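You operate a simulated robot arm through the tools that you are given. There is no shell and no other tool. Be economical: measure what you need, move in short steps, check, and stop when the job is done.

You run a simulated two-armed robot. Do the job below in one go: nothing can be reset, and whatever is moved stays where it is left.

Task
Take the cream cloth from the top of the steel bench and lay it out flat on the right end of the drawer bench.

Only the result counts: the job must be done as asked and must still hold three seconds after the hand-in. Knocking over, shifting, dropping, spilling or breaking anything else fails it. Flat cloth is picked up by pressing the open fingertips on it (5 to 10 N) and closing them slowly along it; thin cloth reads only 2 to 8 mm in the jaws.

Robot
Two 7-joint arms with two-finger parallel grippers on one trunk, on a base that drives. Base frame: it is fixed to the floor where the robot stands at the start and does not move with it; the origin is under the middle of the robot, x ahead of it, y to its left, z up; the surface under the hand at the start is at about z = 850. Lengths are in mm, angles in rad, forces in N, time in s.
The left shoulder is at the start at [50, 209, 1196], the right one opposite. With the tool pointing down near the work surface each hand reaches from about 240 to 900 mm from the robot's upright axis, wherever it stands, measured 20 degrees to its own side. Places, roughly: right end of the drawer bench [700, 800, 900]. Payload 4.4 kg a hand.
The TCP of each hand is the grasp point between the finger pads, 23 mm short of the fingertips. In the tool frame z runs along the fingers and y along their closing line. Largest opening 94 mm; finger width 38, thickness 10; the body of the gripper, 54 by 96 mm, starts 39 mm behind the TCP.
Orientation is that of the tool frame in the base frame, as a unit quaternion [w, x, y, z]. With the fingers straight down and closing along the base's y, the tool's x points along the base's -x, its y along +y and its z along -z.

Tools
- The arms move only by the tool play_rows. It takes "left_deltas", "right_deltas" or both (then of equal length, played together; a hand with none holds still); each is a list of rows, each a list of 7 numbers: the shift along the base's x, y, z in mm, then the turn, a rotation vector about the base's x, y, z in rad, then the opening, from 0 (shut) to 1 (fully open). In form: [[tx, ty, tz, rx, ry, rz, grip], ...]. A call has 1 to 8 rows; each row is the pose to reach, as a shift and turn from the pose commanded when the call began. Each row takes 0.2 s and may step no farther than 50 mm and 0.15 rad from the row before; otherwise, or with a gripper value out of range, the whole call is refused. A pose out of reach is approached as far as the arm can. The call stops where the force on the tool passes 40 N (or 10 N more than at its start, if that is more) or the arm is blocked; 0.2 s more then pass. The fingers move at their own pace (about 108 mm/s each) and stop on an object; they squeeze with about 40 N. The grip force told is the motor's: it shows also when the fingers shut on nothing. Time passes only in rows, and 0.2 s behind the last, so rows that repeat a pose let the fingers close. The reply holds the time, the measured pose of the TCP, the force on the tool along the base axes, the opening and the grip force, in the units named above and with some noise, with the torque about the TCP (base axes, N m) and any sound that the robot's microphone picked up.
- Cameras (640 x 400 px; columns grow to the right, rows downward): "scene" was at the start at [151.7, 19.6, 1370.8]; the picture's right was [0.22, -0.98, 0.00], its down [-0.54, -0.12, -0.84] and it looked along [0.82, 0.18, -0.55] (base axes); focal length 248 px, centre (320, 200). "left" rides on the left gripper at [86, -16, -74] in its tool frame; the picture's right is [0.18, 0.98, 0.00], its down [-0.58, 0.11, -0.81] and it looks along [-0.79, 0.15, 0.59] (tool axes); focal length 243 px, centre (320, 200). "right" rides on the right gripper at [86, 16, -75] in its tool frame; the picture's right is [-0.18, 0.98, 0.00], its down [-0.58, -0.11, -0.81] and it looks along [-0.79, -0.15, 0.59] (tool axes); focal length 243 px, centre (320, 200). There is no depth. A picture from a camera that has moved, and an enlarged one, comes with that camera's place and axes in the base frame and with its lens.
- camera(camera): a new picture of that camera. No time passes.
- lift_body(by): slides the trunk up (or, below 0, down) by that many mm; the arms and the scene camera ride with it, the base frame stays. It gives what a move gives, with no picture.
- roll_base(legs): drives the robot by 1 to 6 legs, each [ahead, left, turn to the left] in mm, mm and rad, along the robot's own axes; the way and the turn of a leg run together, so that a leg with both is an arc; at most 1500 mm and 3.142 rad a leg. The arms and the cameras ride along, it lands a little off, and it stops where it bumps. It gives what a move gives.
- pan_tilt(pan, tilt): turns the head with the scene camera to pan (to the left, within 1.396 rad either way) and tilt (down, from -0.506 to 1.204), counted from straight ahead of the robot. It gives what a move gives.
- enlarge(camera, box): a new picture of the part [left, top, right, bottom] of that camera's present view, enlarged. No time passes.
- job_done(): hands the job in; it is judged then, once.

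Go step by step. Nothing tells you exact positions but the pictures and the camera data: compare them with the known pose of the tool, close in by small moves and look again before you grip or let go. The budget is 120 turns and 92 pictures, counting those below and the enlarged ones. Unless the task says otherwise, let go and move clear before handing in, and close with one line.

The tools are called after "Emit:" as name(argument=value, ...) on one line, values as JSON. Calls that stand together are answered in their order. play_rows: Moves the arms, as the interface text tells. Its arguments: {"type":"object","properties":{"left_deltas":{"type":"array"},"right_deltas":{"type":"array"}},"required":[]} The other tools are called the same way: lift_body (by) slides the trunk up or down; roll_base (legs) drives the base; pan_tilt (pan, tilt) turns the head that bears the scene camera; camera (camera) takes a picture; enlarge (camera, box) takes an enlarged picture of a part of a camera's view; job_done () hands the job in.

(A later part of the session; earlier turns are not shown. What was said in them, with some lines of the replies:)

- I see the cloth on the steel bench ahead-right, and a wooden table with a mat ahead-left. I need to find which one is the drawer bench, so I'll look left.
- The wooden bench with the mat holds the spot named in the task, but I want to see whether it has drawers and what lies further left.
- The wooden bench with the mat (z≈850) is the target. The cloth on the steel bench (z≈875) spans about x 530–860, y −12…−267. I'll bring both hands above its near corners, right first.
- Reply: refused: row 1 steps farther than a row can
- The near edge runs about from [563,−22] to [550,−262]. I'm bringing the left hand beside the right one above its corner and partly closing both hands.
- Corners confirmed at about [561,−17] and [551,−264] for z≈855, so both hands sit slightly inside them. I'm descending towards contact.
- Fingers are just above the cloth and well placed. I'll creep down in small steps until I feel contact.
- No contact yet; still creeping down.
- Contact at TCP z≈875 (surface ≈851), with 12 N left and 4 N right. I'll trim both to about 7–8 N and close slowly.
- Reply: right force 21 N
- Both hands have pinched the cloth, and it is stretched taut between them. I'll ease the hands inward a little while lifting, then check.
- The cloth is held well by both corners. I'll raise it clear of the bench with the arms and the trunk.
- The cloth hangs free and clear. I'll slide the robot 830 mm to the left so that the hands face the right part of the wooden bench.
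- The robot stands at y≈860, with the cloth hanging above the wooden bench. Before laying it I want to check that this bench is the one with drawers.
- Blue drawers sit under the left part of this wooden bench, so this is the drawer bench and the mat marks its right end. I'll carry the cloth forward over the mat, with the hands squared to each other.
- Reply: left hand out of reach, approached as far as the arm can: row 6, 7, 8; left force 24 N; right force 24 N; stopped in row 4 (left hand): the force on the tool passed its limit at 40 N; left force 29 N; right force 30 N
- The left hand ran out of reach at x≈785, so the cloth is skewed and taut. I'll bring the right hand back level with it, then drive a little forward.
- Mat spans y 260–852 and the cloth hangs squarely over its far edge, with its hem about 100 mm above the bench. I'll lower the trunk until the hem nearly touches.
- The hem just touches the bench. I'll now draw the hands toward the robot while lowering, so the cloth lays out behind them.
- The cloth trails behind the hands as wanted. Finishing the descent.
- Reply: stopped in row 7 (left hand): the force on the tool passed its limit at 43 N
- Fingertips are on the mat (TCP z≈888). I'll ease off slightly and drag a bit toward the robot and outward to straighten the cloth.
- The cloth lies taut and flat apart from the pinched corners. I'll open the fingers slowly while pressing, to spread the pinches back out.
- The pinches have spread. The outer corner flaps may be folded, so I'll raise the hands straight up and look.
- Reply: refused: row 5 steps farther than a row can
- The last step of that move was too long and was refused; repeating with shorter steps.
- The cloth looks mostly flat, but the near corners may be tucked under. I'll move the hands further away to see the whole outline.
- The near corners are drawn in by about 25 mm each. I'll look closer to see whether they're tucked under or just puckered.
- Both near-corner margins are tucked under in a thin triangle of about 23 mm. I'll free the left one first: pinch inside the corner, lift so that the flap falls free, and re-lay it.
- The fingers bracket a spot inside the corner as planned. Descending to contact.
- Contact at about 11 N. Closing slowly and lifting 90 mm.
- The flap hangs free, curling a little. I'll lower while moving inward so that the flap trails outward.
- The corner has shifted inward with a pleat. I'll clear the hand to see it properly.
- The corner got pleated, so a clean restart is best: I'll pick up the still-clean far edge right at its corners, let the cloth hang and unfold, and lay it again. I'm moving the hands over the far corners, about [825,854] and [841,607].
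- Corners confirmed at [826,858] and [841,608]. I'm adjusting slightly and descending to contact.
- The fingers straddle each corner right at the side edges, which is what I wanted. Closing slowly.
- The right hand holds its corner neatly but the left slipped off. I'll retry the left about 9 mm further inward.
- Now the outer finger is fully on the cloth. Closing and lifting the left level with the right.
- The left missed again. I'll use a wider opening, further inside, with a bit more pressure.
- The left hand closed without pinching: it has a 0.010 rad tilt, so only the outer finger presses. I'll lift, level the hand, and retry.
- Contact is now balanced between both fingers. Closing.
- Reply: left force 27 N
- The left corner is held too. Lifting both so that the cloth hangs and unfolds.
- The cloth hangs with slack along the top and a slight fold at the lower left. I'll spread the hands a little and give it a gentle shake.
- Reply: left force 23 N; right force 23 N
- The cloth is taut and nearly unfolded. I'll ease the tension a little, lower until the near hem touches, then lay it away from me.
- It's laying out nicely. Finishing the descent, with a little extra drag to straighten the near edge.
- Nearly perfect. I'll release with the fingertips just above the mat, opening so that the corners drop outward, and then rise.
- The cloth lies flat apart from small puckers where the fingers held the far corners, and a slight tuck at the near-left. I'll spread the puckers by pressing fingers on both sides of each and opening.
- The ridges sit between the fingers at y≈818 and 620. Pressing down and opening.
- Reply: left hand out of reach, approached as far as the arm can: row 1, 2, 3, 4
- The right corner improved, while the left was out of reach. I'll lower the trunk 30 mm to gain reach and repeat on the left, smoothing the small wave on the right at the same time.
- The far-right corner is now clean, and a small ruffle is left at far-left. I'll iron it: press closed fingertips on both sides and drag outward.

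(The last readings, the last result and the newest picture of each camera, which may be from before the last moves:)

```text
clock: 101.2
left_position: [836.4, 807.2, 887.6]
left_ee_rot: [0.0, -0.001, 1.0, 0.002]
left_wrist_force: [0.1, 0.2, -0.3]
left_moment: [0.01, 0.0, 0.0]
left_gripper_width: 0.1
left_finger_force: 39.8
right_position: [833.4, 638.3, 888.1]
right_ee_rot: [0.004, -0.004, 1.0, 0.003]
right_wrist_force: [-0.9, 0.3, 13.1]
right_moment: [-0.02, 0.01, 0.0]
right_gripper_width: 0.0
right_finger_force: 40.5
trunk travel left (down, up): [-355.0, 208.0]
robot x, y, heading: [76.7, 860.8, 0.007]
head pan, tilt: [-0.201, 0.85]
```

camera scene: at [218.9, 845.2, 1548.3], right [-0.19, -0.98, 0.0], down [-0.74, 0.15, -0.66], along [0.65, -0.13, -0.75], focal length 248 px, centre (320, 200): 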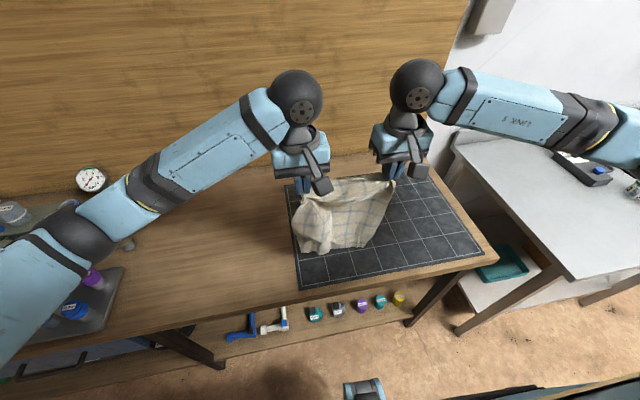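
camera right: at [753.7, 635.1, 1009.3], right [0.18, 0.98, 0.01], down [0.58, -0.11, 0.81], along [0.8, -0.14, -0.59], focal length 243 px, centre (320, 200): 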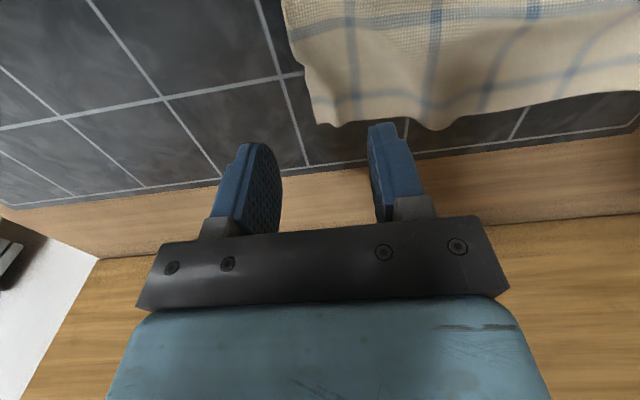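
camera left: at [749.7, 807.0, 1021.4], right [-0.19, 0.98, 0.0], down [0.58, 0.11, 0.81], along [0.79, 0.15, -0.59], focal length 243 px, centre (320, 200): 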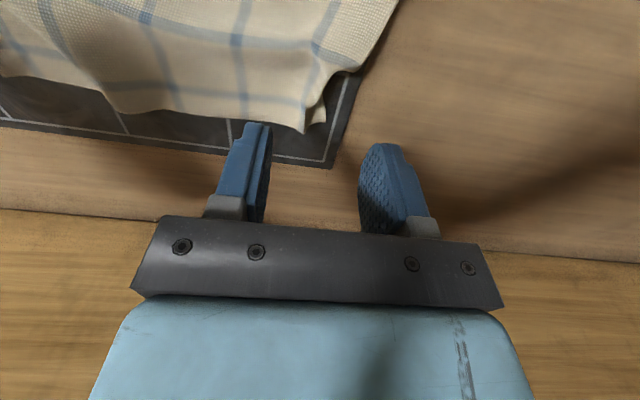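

The right is pinned at 13 N. I'm pressing the left 2 mm more and dragging it outward.

Emit:
play_rows(left_deltas=[[0, 0, -2, 0, 0, 0, 0], [1, 5, -2, 0, 0, 0, 0], [2, 10, -2, 0, 0, 0, 0], [3, 15, -2, 0, 0, 0, 0], [4, 20, -2, 0, 0, 0, 0]], right_deltas=[[0, 0, 0, 0, 0, 0, 0], [0, -1, 0, 0, 0, 0, 0], [0, -2, 0, 0, 0, 0, 0], [0, -3, 0, 0, 0, 0, 0], [0, -4, 0, 0, 0, 0, 0]])

Emit:
play_rows(left_deltas=[[0, 0, 20, 0, 0, 0, 0], [0, 0, 60, 0, 0, 0, 0], [-30, 20, 80, 0, 0, 0, 0], [-70, 30, 80, 0, 0, 0, 0], [-110, 30, 80, 0, 0, 0, 0], [-150, 20, 70, 0, 0, 0, 0], [-190, 0, 60, 0, 0, 0, 0], [-230, -20, 50, 0, 0, 0, 0]], right_deltas=[[0, 0, 20, 0, 0, 0, 0], [0, 0, 60, 0, 0, 0, 0], [-30, -20, 80, 0, 0, 0, 0], [-70, -20, 80, 0, 0, 0, 0], [-110, -10, 80, 0, 0, 0, 0], [-150, 0, 70, 0, 0, 0, 0], [-190, 10, 60, 0, 0, 0, 0], [-230, 20, 50, 0, 0, 0, 0]])

Emit:
camera(camera="left")

Emit:
camera(camera="right")

```text
clock: 102.4
left_position: [844.0, 826.1, 888.3]
left_ee_rot: [0.001, -0.002, 1.0, 0.0]
left_wrist_force: [-4.7, -9.1, 13.2]
left_moment: [-0.22, -0.03, -0.06]
left_gripper_width: 0.0
left_finger_force: 39.9
left hand out of reach, approached as far as the arm can: row 5
right_position: [831.8, 634.4, 887.4]
right_ee_rot: [0.005, -0.004, 1.0, 0.002]
right_wrist_force: [2.9, 10.0, 14.0]
right_moment: [0.19, -0.08, -0.02]
right_gripper_width: 0.0
right_finger_force: 39.9
trunk travel left (down, up): [-355.0, 208.0]
robot x, y, heading: [75.4, 856.4, 0.004]
head pan, tilt: [-0.201, 0.85]
```

```text
clock: 104.2
left_position: [846.3, 822.5, 888.1]
left_ee_rot: [0.007, -0.003, 1.0, 0.002]
left_wrist_force: [-14.6, 2.1, 22.3]
left_moment: [0.04, 0.6, -0.05]
left_gripper_width: 0.0
left_finger_force: 40.2
left hand out of reach, approached as far as the arm can: row 1, 2, 3, 4, 5, 6, 7, 8
right_position: [611.8, 652.7, 937.3]
right_ee_rot: [0.004, -0.004, 1.0, 0.001]
right_wrist_force: [1.1, 0.3, -0.5]
right_moment: [-0.02, 0.01, -0.01]
right_gripper_width: 0.0
right_finger_force: 40.3
trunk travel left (down, up): [-355.0, 208.0]
robot x, y, heading: [78.4, 860.0, 0.004]
head pan, tilt: [-0.201, 0.85]
stopped in row 8 (left hand): the force on the tool passed its limit at 90 N (the readings are from after the stop); the commanded pose is now the measured one
```

```text
11 pictures are left
camera left: at [758.8, 806.9, 960.7], right [-0.19, 0.98, 0.0], down [0.57, 0.11, 0.81], along [0.8, 0.15, -0.58], focal length 243 px, centre (320, 200)
```

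left: 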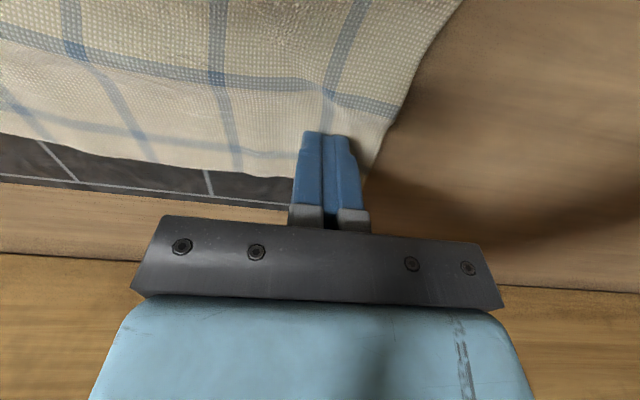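

```text
10 pictures are left
camera right: at [526.4, 666.6, 1008.5], right [0.18, 0.98, 0.0], down [0.58, -0.11, 0.81], along [0.8, -0.14, -0.59], focal length 243 px, centre (320, 200)
```

right: 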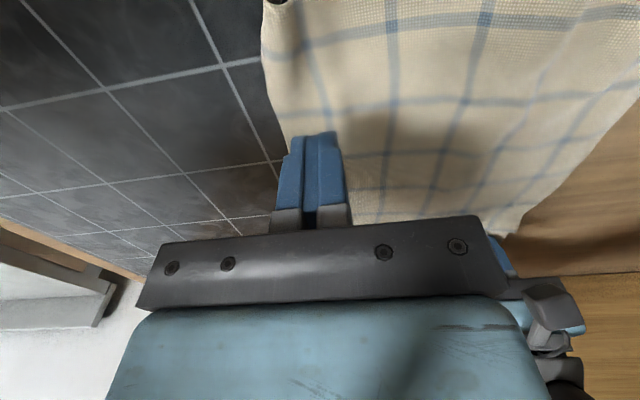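

The far-left corner is now flat, but the left arm stuck at the edge of its reach. I'll back it off gently, up and toward the robot.

Emit:
play_rows(left_deltas=[[-2, -2, 8, 0, 0, 0, 0], [-5, -4, 20, 0, 0, 0, 0]])

```text
clock: 104.8
left_position: [851.8, 823.5, 901.0]
left_ee_rot: [0.005, -0.003, 1.0, 0.003]
left_wrist_force: [-0.1, 0.2, 0.2]
left_moment: [0.02, 0.0, -0.03]
left_gripper_width: 0.0
left_finger_force: 40.0
left hand out of reach, approached as far as the arm can: row 1, 2
right_position: [612.5, 652.9, 936.0]
right_ee_rot: [0.002, -0.004, 1.0, 0.002]
right_wrist_force: [-0.4, 0.1, -0.2]
right_moment: [0.04, 0.01, 0.0]
right_gripper_width: 0.3
right_finger_force: 39.6
trunk travel left (down, up): [-355.0, 208.0]
robot x, y, heading: [78.2, 858.5, 0.008]
head pan, tilt: [-0.201, 0.85]
```

The hand is free. Continuing back and up.

Emit:
play_rows(left_deltas=[[-15, 0, 20, 0, 0, 0, 0], [-40, 0, 40, 0, 0, 0, 0], [-70, 5, 60, 0, 0, 0, 0], [-105, 5, 70, 0, 0, 0, 0]])

```text
clock: 105.8
left_position: [860.0, 824.3, 930.8]
left_ee_rot: [0.005, -0.003, 1.0, 0.002]
left_wrist_force: [0.7, -0.3, -0.1]
left_moment: [-0.01, -0.02, 0.01]
left_gripper_width: 0.1
left_finger_force: 40.6
left hand out of reach, approached as far as the arm can: row 1, 2, 3, 4
right_position: [614.0, 653.8, 936.0]
right_ee_rot: [0.002, -0.004, 1.0, 0.001]
right_wrist_force: [-0.1, -0.3, 0.0]
right_moment: [0.0, 0.01, 0.0]
right_gripper_width: 0.0
right_finger_force: 40.2
trunk travel left (down, up): [-355.0, 208.0]
robot x, y, heading: [76.5, 857.8, 0.005]
head pan, tilt: [-0.201, 0.85]
```

The arm rises but won't come back in x. I'll raise it further with an outward move to get out of the stretched posture.

Emit:
play_rows(left_deltas=[[-20, 30, 20, 0, 0, 0, 0], [-40, 60, 40, 0, 0, 0, 0], [-60, 90, 60, 0, 0, 0, 0], [-80, 120, 80, 0, 0, 0, 0], [-100, 150, 90, 0, 0, 0, 0], [-120, 180, 100, 0, 0, 0, 0]])

Emit:
camera(camera="scene")

```text
clock: 107.2
left_position: [921.1, 965.5, 1011.6]
left_ee_rot: [0.006, -0.003, 1.0, 0.001]
left_wrist_force: [0.3, 0.3, 0.3]
left_moment: [0.0, -0.03, 0.0]
left_gripper_width: 0.0
left_finger_force: 39.4
left hand out of reach, approached as far as the arm can: row 1, 2, 3, 4, 5, 6
right_position: [614.1, 653.0, 935.9]
right_ee_rot: [0.003, -0.004, 1.0, 0.001]
right_wrist_force: [-0.3, 1.0, 1.0]
right_moment: [0.02, -0.02, 0.02]
right_gripper_width: 0.0
right_finger_force: 39.9
trunk travel left (down, up): [-355.0, 208.0]
robot x, y, heading: [77.3, 859.7, 0.008]
head pan, tilt: [-0.201, 0.85]
```

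```text
9 pictures are left
camera scene: at [219.4, 846.8, 1428.3], right [-0.19, -0.98, 0.0], down [-0.74, 0.15, -0.66], along [0.65, -0.13, -0.75], focal length 248 px, centre (320, 200)
```

scene: 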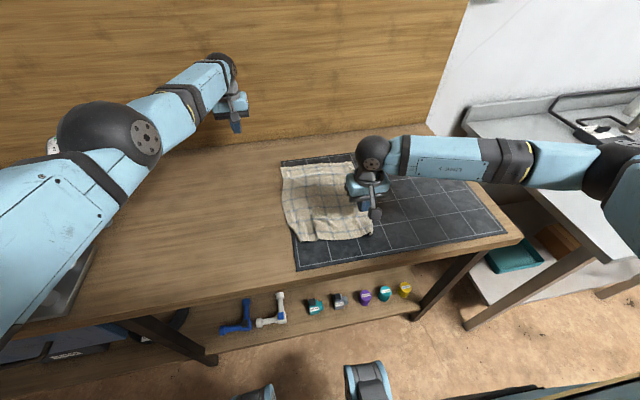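

The left hand is clear of the cloth. Let me look closely at the cloth before any further smoothing.

Emit:
play_rows(right_deltas=[[0, -45, 20, 0, 0, 0, 0], [0, -90, 30, 0, 0, 0, 0], [0, -135, 30, 0, 0, 0, 0], [0, -170, 30, 0, 0, 0, 0]])

Emit:
enlarge(camera="scene", box=[265, 145, 385, 255])

```text
clock: 108.2
left_position: [920.5, 965.9, 1011.7]
left_ee_rot: [0.005, -0.003, 1.0, 0.001]
left_wrist_force: [0.0, -0.5, 0.6]
left_moment: [-0.01, 0.0, -0.03]
left_gripper_width: 0.0
left_finger_force: 40.0
right_position: [614.8, 482.2, 967.3]
right_ee_rot: [0.003, -0.004, 1.0, 0.002]
right_wrist_force: [-0.5, -0.1, -0.4]
right_moment: [0.01, 0.0, 0.03]
right_gripper_width: 0.1
right_finger_force: 40.0
trunk travel left (down, up): [-355.0, 208.0]
robot x, y, heading: [76.4, 860.4, 0.002]
head pan, tilt: [-0.201, 0.85]
```

```text
3.64 times, centred on (325, 200) of scene
camera zoom: at [218.8, 844.8, 1428.3], right [-0.19, -0.98, 0.0], down [-0.74, 0.15, -0.66], along [0.65, -0.13, -0.75], focal length 902 px, centre (302, 200)
```

zoom: 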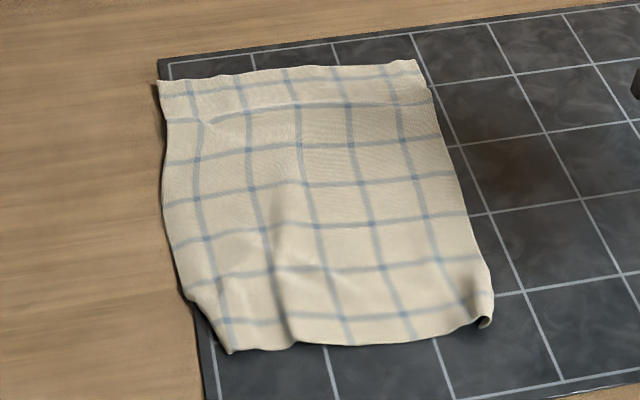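

The far half is flat. The near half has a soft wave and a small curl at the right corner, so one two-handed iron there would help. I'll try to bring the left arm back first.

Emit:
play_rows(left_deltas=[[-30, 0, 20, 0, 0, 0, 0], [-70, 0, 30, 0, 0, 0, 0], [-110, 0, 30, 0, 0, 0, 0], [-150, 0, 30, 0, 0, 0, 0]])

```text
clock: 109.2
left_position: [911.0, 922.5, 1023.0]
left_ee_rot: [0.005, -0.003, 1.0, 0.003]
left_wrist_force: [0.1, 0.1, 0.0]
left_moment: [0.02, 0.03, 0.03]
left_gripper_width: 0.0
left_finger_force: 39.3
left hand out of reach, approached as far as the arm can: row 1, 2, 3, 4
right_position: [614.5, 482.1, 967.2]
right_ee_rot: [0.002, -0.004, 1.0, 0.001]
right_wrist_force: [-0.1, 1.1, 0.1]
right_moment: [-0.01, 0.01, 0.03]
right_gripper_width: 0.2
right_finger_force: 40.9
trunk travel left (down, up): [-355.0, 208.0]
robot x, y, heading: [75.3, 859.3, 0.006]
head pan, tilt: [-0.201, 0.85]
```

The left elbow is stretched straight. I'll try tilting the hand slightly, to break the singular posture while well clear of everything.

Emit:
play_rows(left_deltas=[[-20, 0, 20, 0, 0.12, 0, 0], [-40, 0, 40, 0, 0.24, 0, 0], [-60, 0, 60, 0, 0.36, 0, 0], [-80, 0, 80, 0, 0.36, 0, 0], [-120, 0, 80, 0, 0.36, 0, 0]])

```text
clock: 110.4
left_position: [856.4, 907.2, 1100.7]
left_ee_rot: [-0.174, -0.001, 0.985, 0.002]
left_wrist_force: [0.5, 0.6, -0.1]
left_moment: [0.0, -0.01, 0.02]
left_gripper_width: 0.0
left_finger_force: 40.2
left hand out of reach, approached as far as the arm can: row 2, 3, 4, 5
right_position: [615.3, 482.5, 966.6]
right_ee_rot: [0.003, -0.004, 1.0, 0.002]
right_wrist_force: [0.3, 0.7, 0.0]
right_moment: [0.01, 0.04, -0.02]
right_gripper_width: 0.0
right_finger_force: 39.9
trunk travel left (down, up): [-355.0, 208.0]
robot x, y, heading: [76.8, 864.0, 0.009]
head pan, tilt: [-0.201, 0.85]
```

That tilted the fingers toward the robot. I'll try the opposite tilt while pulling inward.

Emit:
play_rows(left_deltas=[[0, 0, 10, 0, -0.14, 0, 0], [0, 0, 20, 0, -0.28, 0, 0], [0, 0, 30, 0, -0.42, 0, 0], [-10, 0, 30, 0, -0.56, 0, 0], [-40, 0, 30, 0, -0.66, 0, 0], [-80, 0, 30, 0, -0.66, 0, 0], [-120, 0, 30, 0, -0.66, 0, 0]])

```text
clock: 112.0
left_position: [931.0, 827.7, 1140.6]
left_ee_rot: [0.156, -0.003, 0.988, 0.002]
left_wrist_force: [-0.4, -0.2, -0.6]
left_moment: [-0.01, -0.03, -0.01]
left_gripper_width: 0.0
left_finger_force: 40.3
left hand out of reach, approached as far as the arm can: row 1, 2, 3, 4, 5, 6, 7
right_position: [614.3, 480.8, 964.8]
right_ee_rot: [0.003, -0.005, 1.0, 0.002]
right_wrist_force: [-0.1, 0.3, 0.1]
right_moment: [0.02, -0.01, 0.01]
right_gripper_width: 0.2
right_finger_force: 39.7
trunk travel left (down, up): [-355.0, 208.0]
robot x, y, heading: [78.4, 858.6, 0.007]
head pan, tilt: [-0.201, 0.85]
```

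The left arm stays stretched but is high and clear, so I'll swing it outward and work with the right hand alone. Its fingers will straddle the soft wave (y≈782) and open to iron it out.

Emit:
play_rows(left_deltas=[[0, 30, 0, 0, 0, 0, 0], [0, 60, 0, 0, 0, 0, 0], [0, 90, 0, 0, 0, 0, 0], [0, 120, 0, 0, 0, 0, 0], [0, 120, 0, 0, 0, 0, 0], [0, 120, 0, 0, 0, 0, 0], [0, 120, 0, 0, 0, 0, 0]], right_deltas=[[0, 45, 0, 0, 0, 0, 0.25], [0, 90, 0, 0, 0, 0, 0.25], [0, 135, 0, 0, 0, 0, 0.25], [0, 180, 0, 0, 0, 0, 0.25], [0, 225, -5, 0, 0, 0, 0.25], [0, 265, -15, 0, 0, 0, 0.25], [0, 299, -35, 0, 0, 0, 0.25]])

Emit:
camera(camera="right")

```text
clock: 113.6
left_position: [970.6, 940.4, 1135.8]
left_ee_rot: [0.155, -0.003, 0.988, 0.001]
left_wrist_force: [0.0, 0.4, -0.6]
left_moment: [0.0, 0.0, 0.0]
left_gripper_width: 0.1
left_finger_force: 40.3
left hand out of reach, approached as far as the arm can: row 1, 2, 3, 4, 5, 6, 7
right_position: [614.3, 779.5, 930.1]
right_ee_rot: [0.002, -0.003, 1.0, 0.001]
right_wrist_force: [0.1, 0.1, 0.5]
right_moment: [-0.04, 0.02, 0.01]
right_gripper_width: 23.6
right_finger_force: 0.1
trunk travel left (down, up): [-355.0, 208.0]
robot x, y, heading: [78.3, 857.4, 0.004]
head pan, tilt: [-0.201, 0.85]
```

```text
7 pictures are left
camera right: at [528.4, 793.7, 1002.3], right [0.18, 0.98, 0.0], down [0.58, -0.11, 0.81], along [0.8, -0.14, -0.59], focal length 243 px, centre (320, 200)
```

right: 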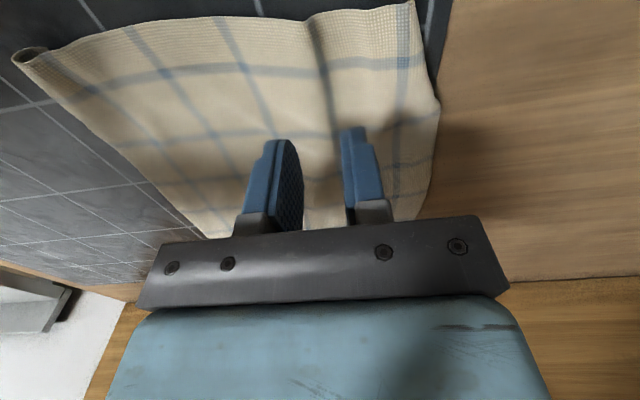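

The wave lies between the fingers. Pressing and opening here, then rising.

Emit:
play_rows(right_deltas=[[0, 0, -25, 0, 0, 0, 0.25], [0, 0, -40, 0, 0, 0, 0.25], [0, 0, -43.5, 0, 0, 0, 0.25]])

Emit:
play_rows(right_deltas=[[0, 0, 0, 0, 0, 0, 0.33], [0, 0, 0, 0, 0, 0, 0.41], [0, 0, 0, 0, 0, 0, 0.49], [0, 0, 0, 0, 0, 0, 0.57], [0, 0, 0, 0, 0, 0, 0.65], [0, 0, 0, 0, 0, 0, 0.7], [0, 0, 15, 0, 0, 0, 0.7], [0, 0, 50, 0, 0, 0, 0.7]])

Emit:
camera(camera="right")

```text
clock: 114.4
left_position: [968.8, 938.8, 1136.4]
left_ee_rot: [0.155, -0.003, 0.988, 0.001]
left_wrist_force: [0.5, -0.2, 0.2]
left_moment: [-0.03, 0.0, 0.0]
left_gripper_width: 0.1
left_finger_force: 39.7
right_position: [614.7, 779.5, 887.9]
right_ee_rot: [0.002, -0.004, 1.0, 0.002]
right_wrist_force: [-0.4, -1.3, 3.1]
right_moment: [-0.03, 0.0, 0.01]
right_gripper_width: 23.6
right_finger_force: 0.1
trunk travel left (down, up): [-355.0, 208.0]
robot x, y, heading: [75.8, 861.1, 0.002]
head pan, tilt: [-0.201, 0.85]
```

```text
clock: 116.2
left_position: [970.1, 940.2, 1135.1]
left_ee_rot: [0.154, -0.003, 0.988, 0.002]
left_wrist_force: [-0.3, -0.1, -0.3]
left_moment: [-0.01, 0.02, 0.0]
left_gripper_width: 0.0
left_finger_force: 40.2
right_position: [612.1, 780.3, 934.7]
right_ee_rot: [0.002, -0.004, 1.0, 0.002]
right_wrist_force: [-0.1, 0.1, -0.6]
right_moment: [0.0, -0.02, -0.01]
right_gripper_width: 66.0
right_finger_force: 0.0
trunk travel left (down, up): [-355.0, 208.0]
robot x, y, heading: [78.6, 859.3, 0.007]
head pan, tilt: [-0.201, 0.85]
```

```text
6 pictures are left
camera right: at [526.0, 794.5, 1008.1], right [0.18, 0.98, 0.0], down [0.58, -0.11, 0.81], along [0.8, -0.14, -0.59], focal length 243 px, centre (320, 200)
```

right: 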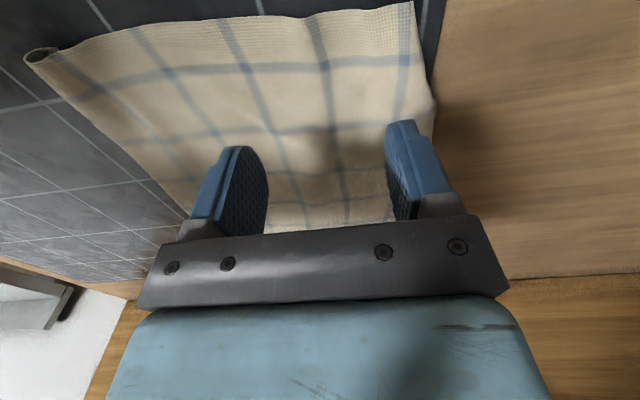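

The wave is gone. Next I'll iron the little roll at the near-right corner (about [560,625]) with the same opening trick from just inside it.

Emit:
play_rows(right_deltas=[[-10, -30, 5, 0, 0, 0, 0.5], [-25, -70, 5, 0, 0, 0, 0.3], [-38, -114, 0, 0, 0, 0, 0.3], [-38, -114, -25, 0, 0, 0, 0.3], [-38, -114, -42, 0, 0, 0, 0.3], [-38, -114, -48, 0, 0, 0, 0.3]])

Emit:
camera(camera="right")

```text
clock: 117.6
left_position: [969.7, 939.6, 1136.5]
left_ee_rot: [0.155, -0.003, 0.988, 0.001]
left_wrist_force: [-0.4, 0.7, 0.1]
left_moment: [-0.01, 0.0, 0.02]
left_gripper_width: 0.0
left_finger_force: 40.4
right_position: [575.5, 667.3, 888.2]
right_ee_rot: [0.003, -0.004, 1.0, 0.002]
right_wrist_force: [0.2, -0.5, 0.4]
right_moment: [-0.03, 0.03, -0.03]
right_gripper_width: 28.1
right_finger_force: 0.0
trunk travel left (down, up): [-355.0, 208.0]
robot x, y, heading: [78.1, 857.1, 0.008]
head pan, tilt: [-0.201, 0.85]
```

```text
5 pictures are left
camera right: at [489.2, 681.9, 960.8], right [0.18, 0.98, 0.0], down [0.58, -0.11, 0.81], along [0.8, -0.14, -0.59], focal length 243 px, centre (320, 200)
```

right: 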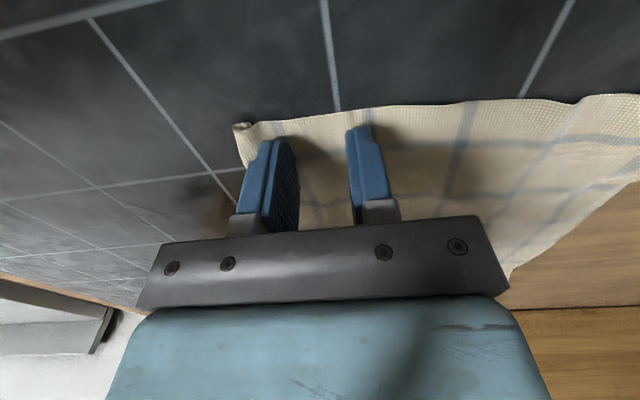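

The outer finger sits just inside the roll. Pressing lightly and opening outward over it.

Emit:
play_rows(right_deltas=[[0, 0, -1.7, 0, 0, 0, 0.3], [-2, -3, -1.7, 0, 0, 0, 0.4], [-4, -6, -1.7, 0, 0, 0, 0.5], [-6, -9, -1.7, 0, 0, 0, 0.6], [-8, -12, -1.7, 0, 0, 0, 0.7], [-8, -12, 15, 0, 0, 0, 0.7], [-8, -12, 60, 0, 0, 0, 0.7]])

Emit:
play_rows(right_deltas=[[0, -45, 20, 0, 0, 0, 0.7], [0, -90, 40, 0, 0, 0, 0.7], [0, -135, 60, 0, 0, 0, 0.7], [0, -180, 60, 0, 0, 0, 0.7]])

Emit:
enlarge(camera="scene", box=[265, 145, 385, 255])

```text
clock: 119.2
left_position: [969.6, 940.0, 1136.2]
left_ee_rot: [0.155, -0.003, 0.988, 0.002]
left_wrist_force: [0.8, 0.1, -0.2]
left_moment: [-0.03, 0.0, -0.03]
left_gripper_width: 0.0
left_finger_force: 39.9
right_position: [566.2, 658.0, 947.1]
right_ee_rot: [0.001, -0.005, 1.0, 0.001]
right_wrist_force: [0.4, -0.2, 0.8]
right_moment: [0.02, -0.01, -0.01]
right_gripper_width: 65.8
right_finger_force: 0.1
trunk travel left (down, up): [-355.0, 208.0]
robot x, y, heading: [74.5, 856.5, 0.003]
head pan, tilt: [-0.201, 0.85]
```

```text
clock: 120.2
left_position: [969.6, 938.3, 1137.4]
left_ee_rot: [0.155, -0.003, 0.988, 0.003]
left_wrist_force: [-0.3, 0.2, -0.1]
left_moment: [0.0, -0.01, -0.01]
left_gripper_width: 0.1
left_finger_force: 40.1
right_position: [569.7, 473.2, 1008.6]
right_ee_rot: [0.003, -0.005, 1.0, 0.003]
right_wrist_force: [-0.1, -1.3, -0.4]
right_moment: [-0.02, -0.03, 0.0]
right_gripper_width: 66.1
right_finger_force: 0.2
trunk travel left (down, up): [-355.0, 208.0]
robot x, y, heading: [76.7, 858.3, 0.006]
head pan, tilt: [-0.201, 0.85]
```

```text
3.64 times, centred on (325, 200) of scene
camera zoom: at [218.5, 844.0, 1428.3], right [-0.19, -0.98, 0.0], down [-0.74, 0.15, -0.66], along [0.65, -0.13, -0.75], focal length 902 px, centre (302, 200)
```

zoom: 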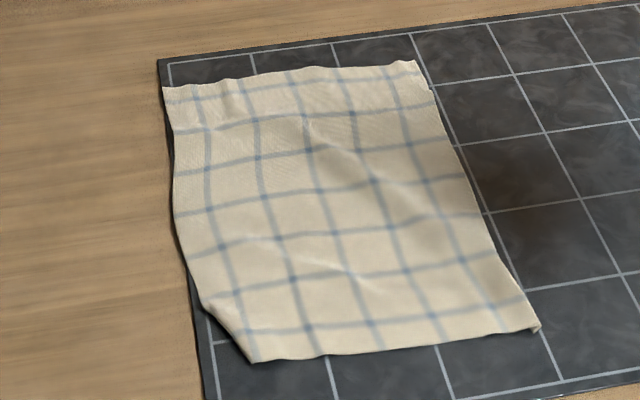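

The cloth now lies flat on the mat, with only a sliver at the near-left corner folded in. A last check that the rest of the bench is undisturbed.

Emit:
pan_tilt(pan=0.3, tilt=0.7)

Emit:
camera(camera="scene")

```text
clock: 121.1
left_position: [970.0, 940.3, 1137.7]
left_ee_rot: [0.154, -0.003, 0.988, 0.002]
left_wrist_force: [-0.1, 0.9, 0.1]
left_moment: [0.0, -0.04, 0.02]
left_gripper_width: 0.1
left_finger_force: 39.9
right_position: [570.4, 475.2, 1007.7]
right_ee_rot: [0.003, -0.004, 1.0, 0.002]
right_wrist_force: [0.0, 0.7, -0.6]
right_moment: [-0.01, 0.0, 0.0]
right_gripper_width: 65.8
right_finger_force: 0.1
trunk travel left (down, up): [-355.0, 208.0]
robot x, y, heading: [77.7, 860.5, 0.008]
head pan, tilt: [0.3, 0.7]
```

```text
3 pictures are left
camera scene: at [223.6, 885.8, 1440.5], right [0.3, -0.95, 0.0], down [-0.61, -0.19, -0.76], along [0.73, 0.23, -0.64], focal length 248 px, centre (320, 200)
```

scene: 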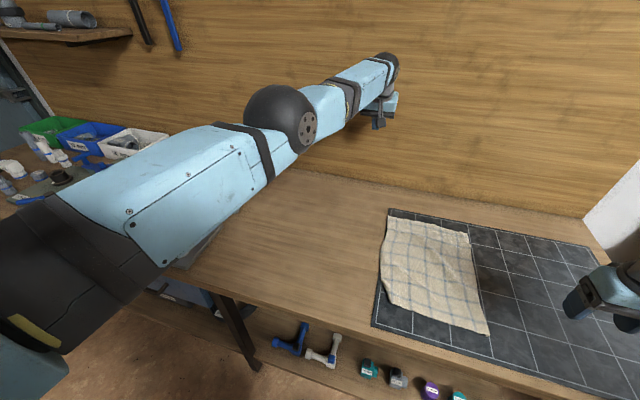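

The cloth lies flat at the right end of the drawer bench, both hands are clear, and nothing I can see has been disturbed. Handing in.

Emit:
job_done()

```text
The job is handed in.
```

I took the cream cloth off the steel bench and laid it out on the dark mat at the right end of the drawer bench. It lies flat except for the near-left corner, where a strip about 15 mm wide is still folded in. Both hands are clear of it, and nothing I could see had been disturbed.
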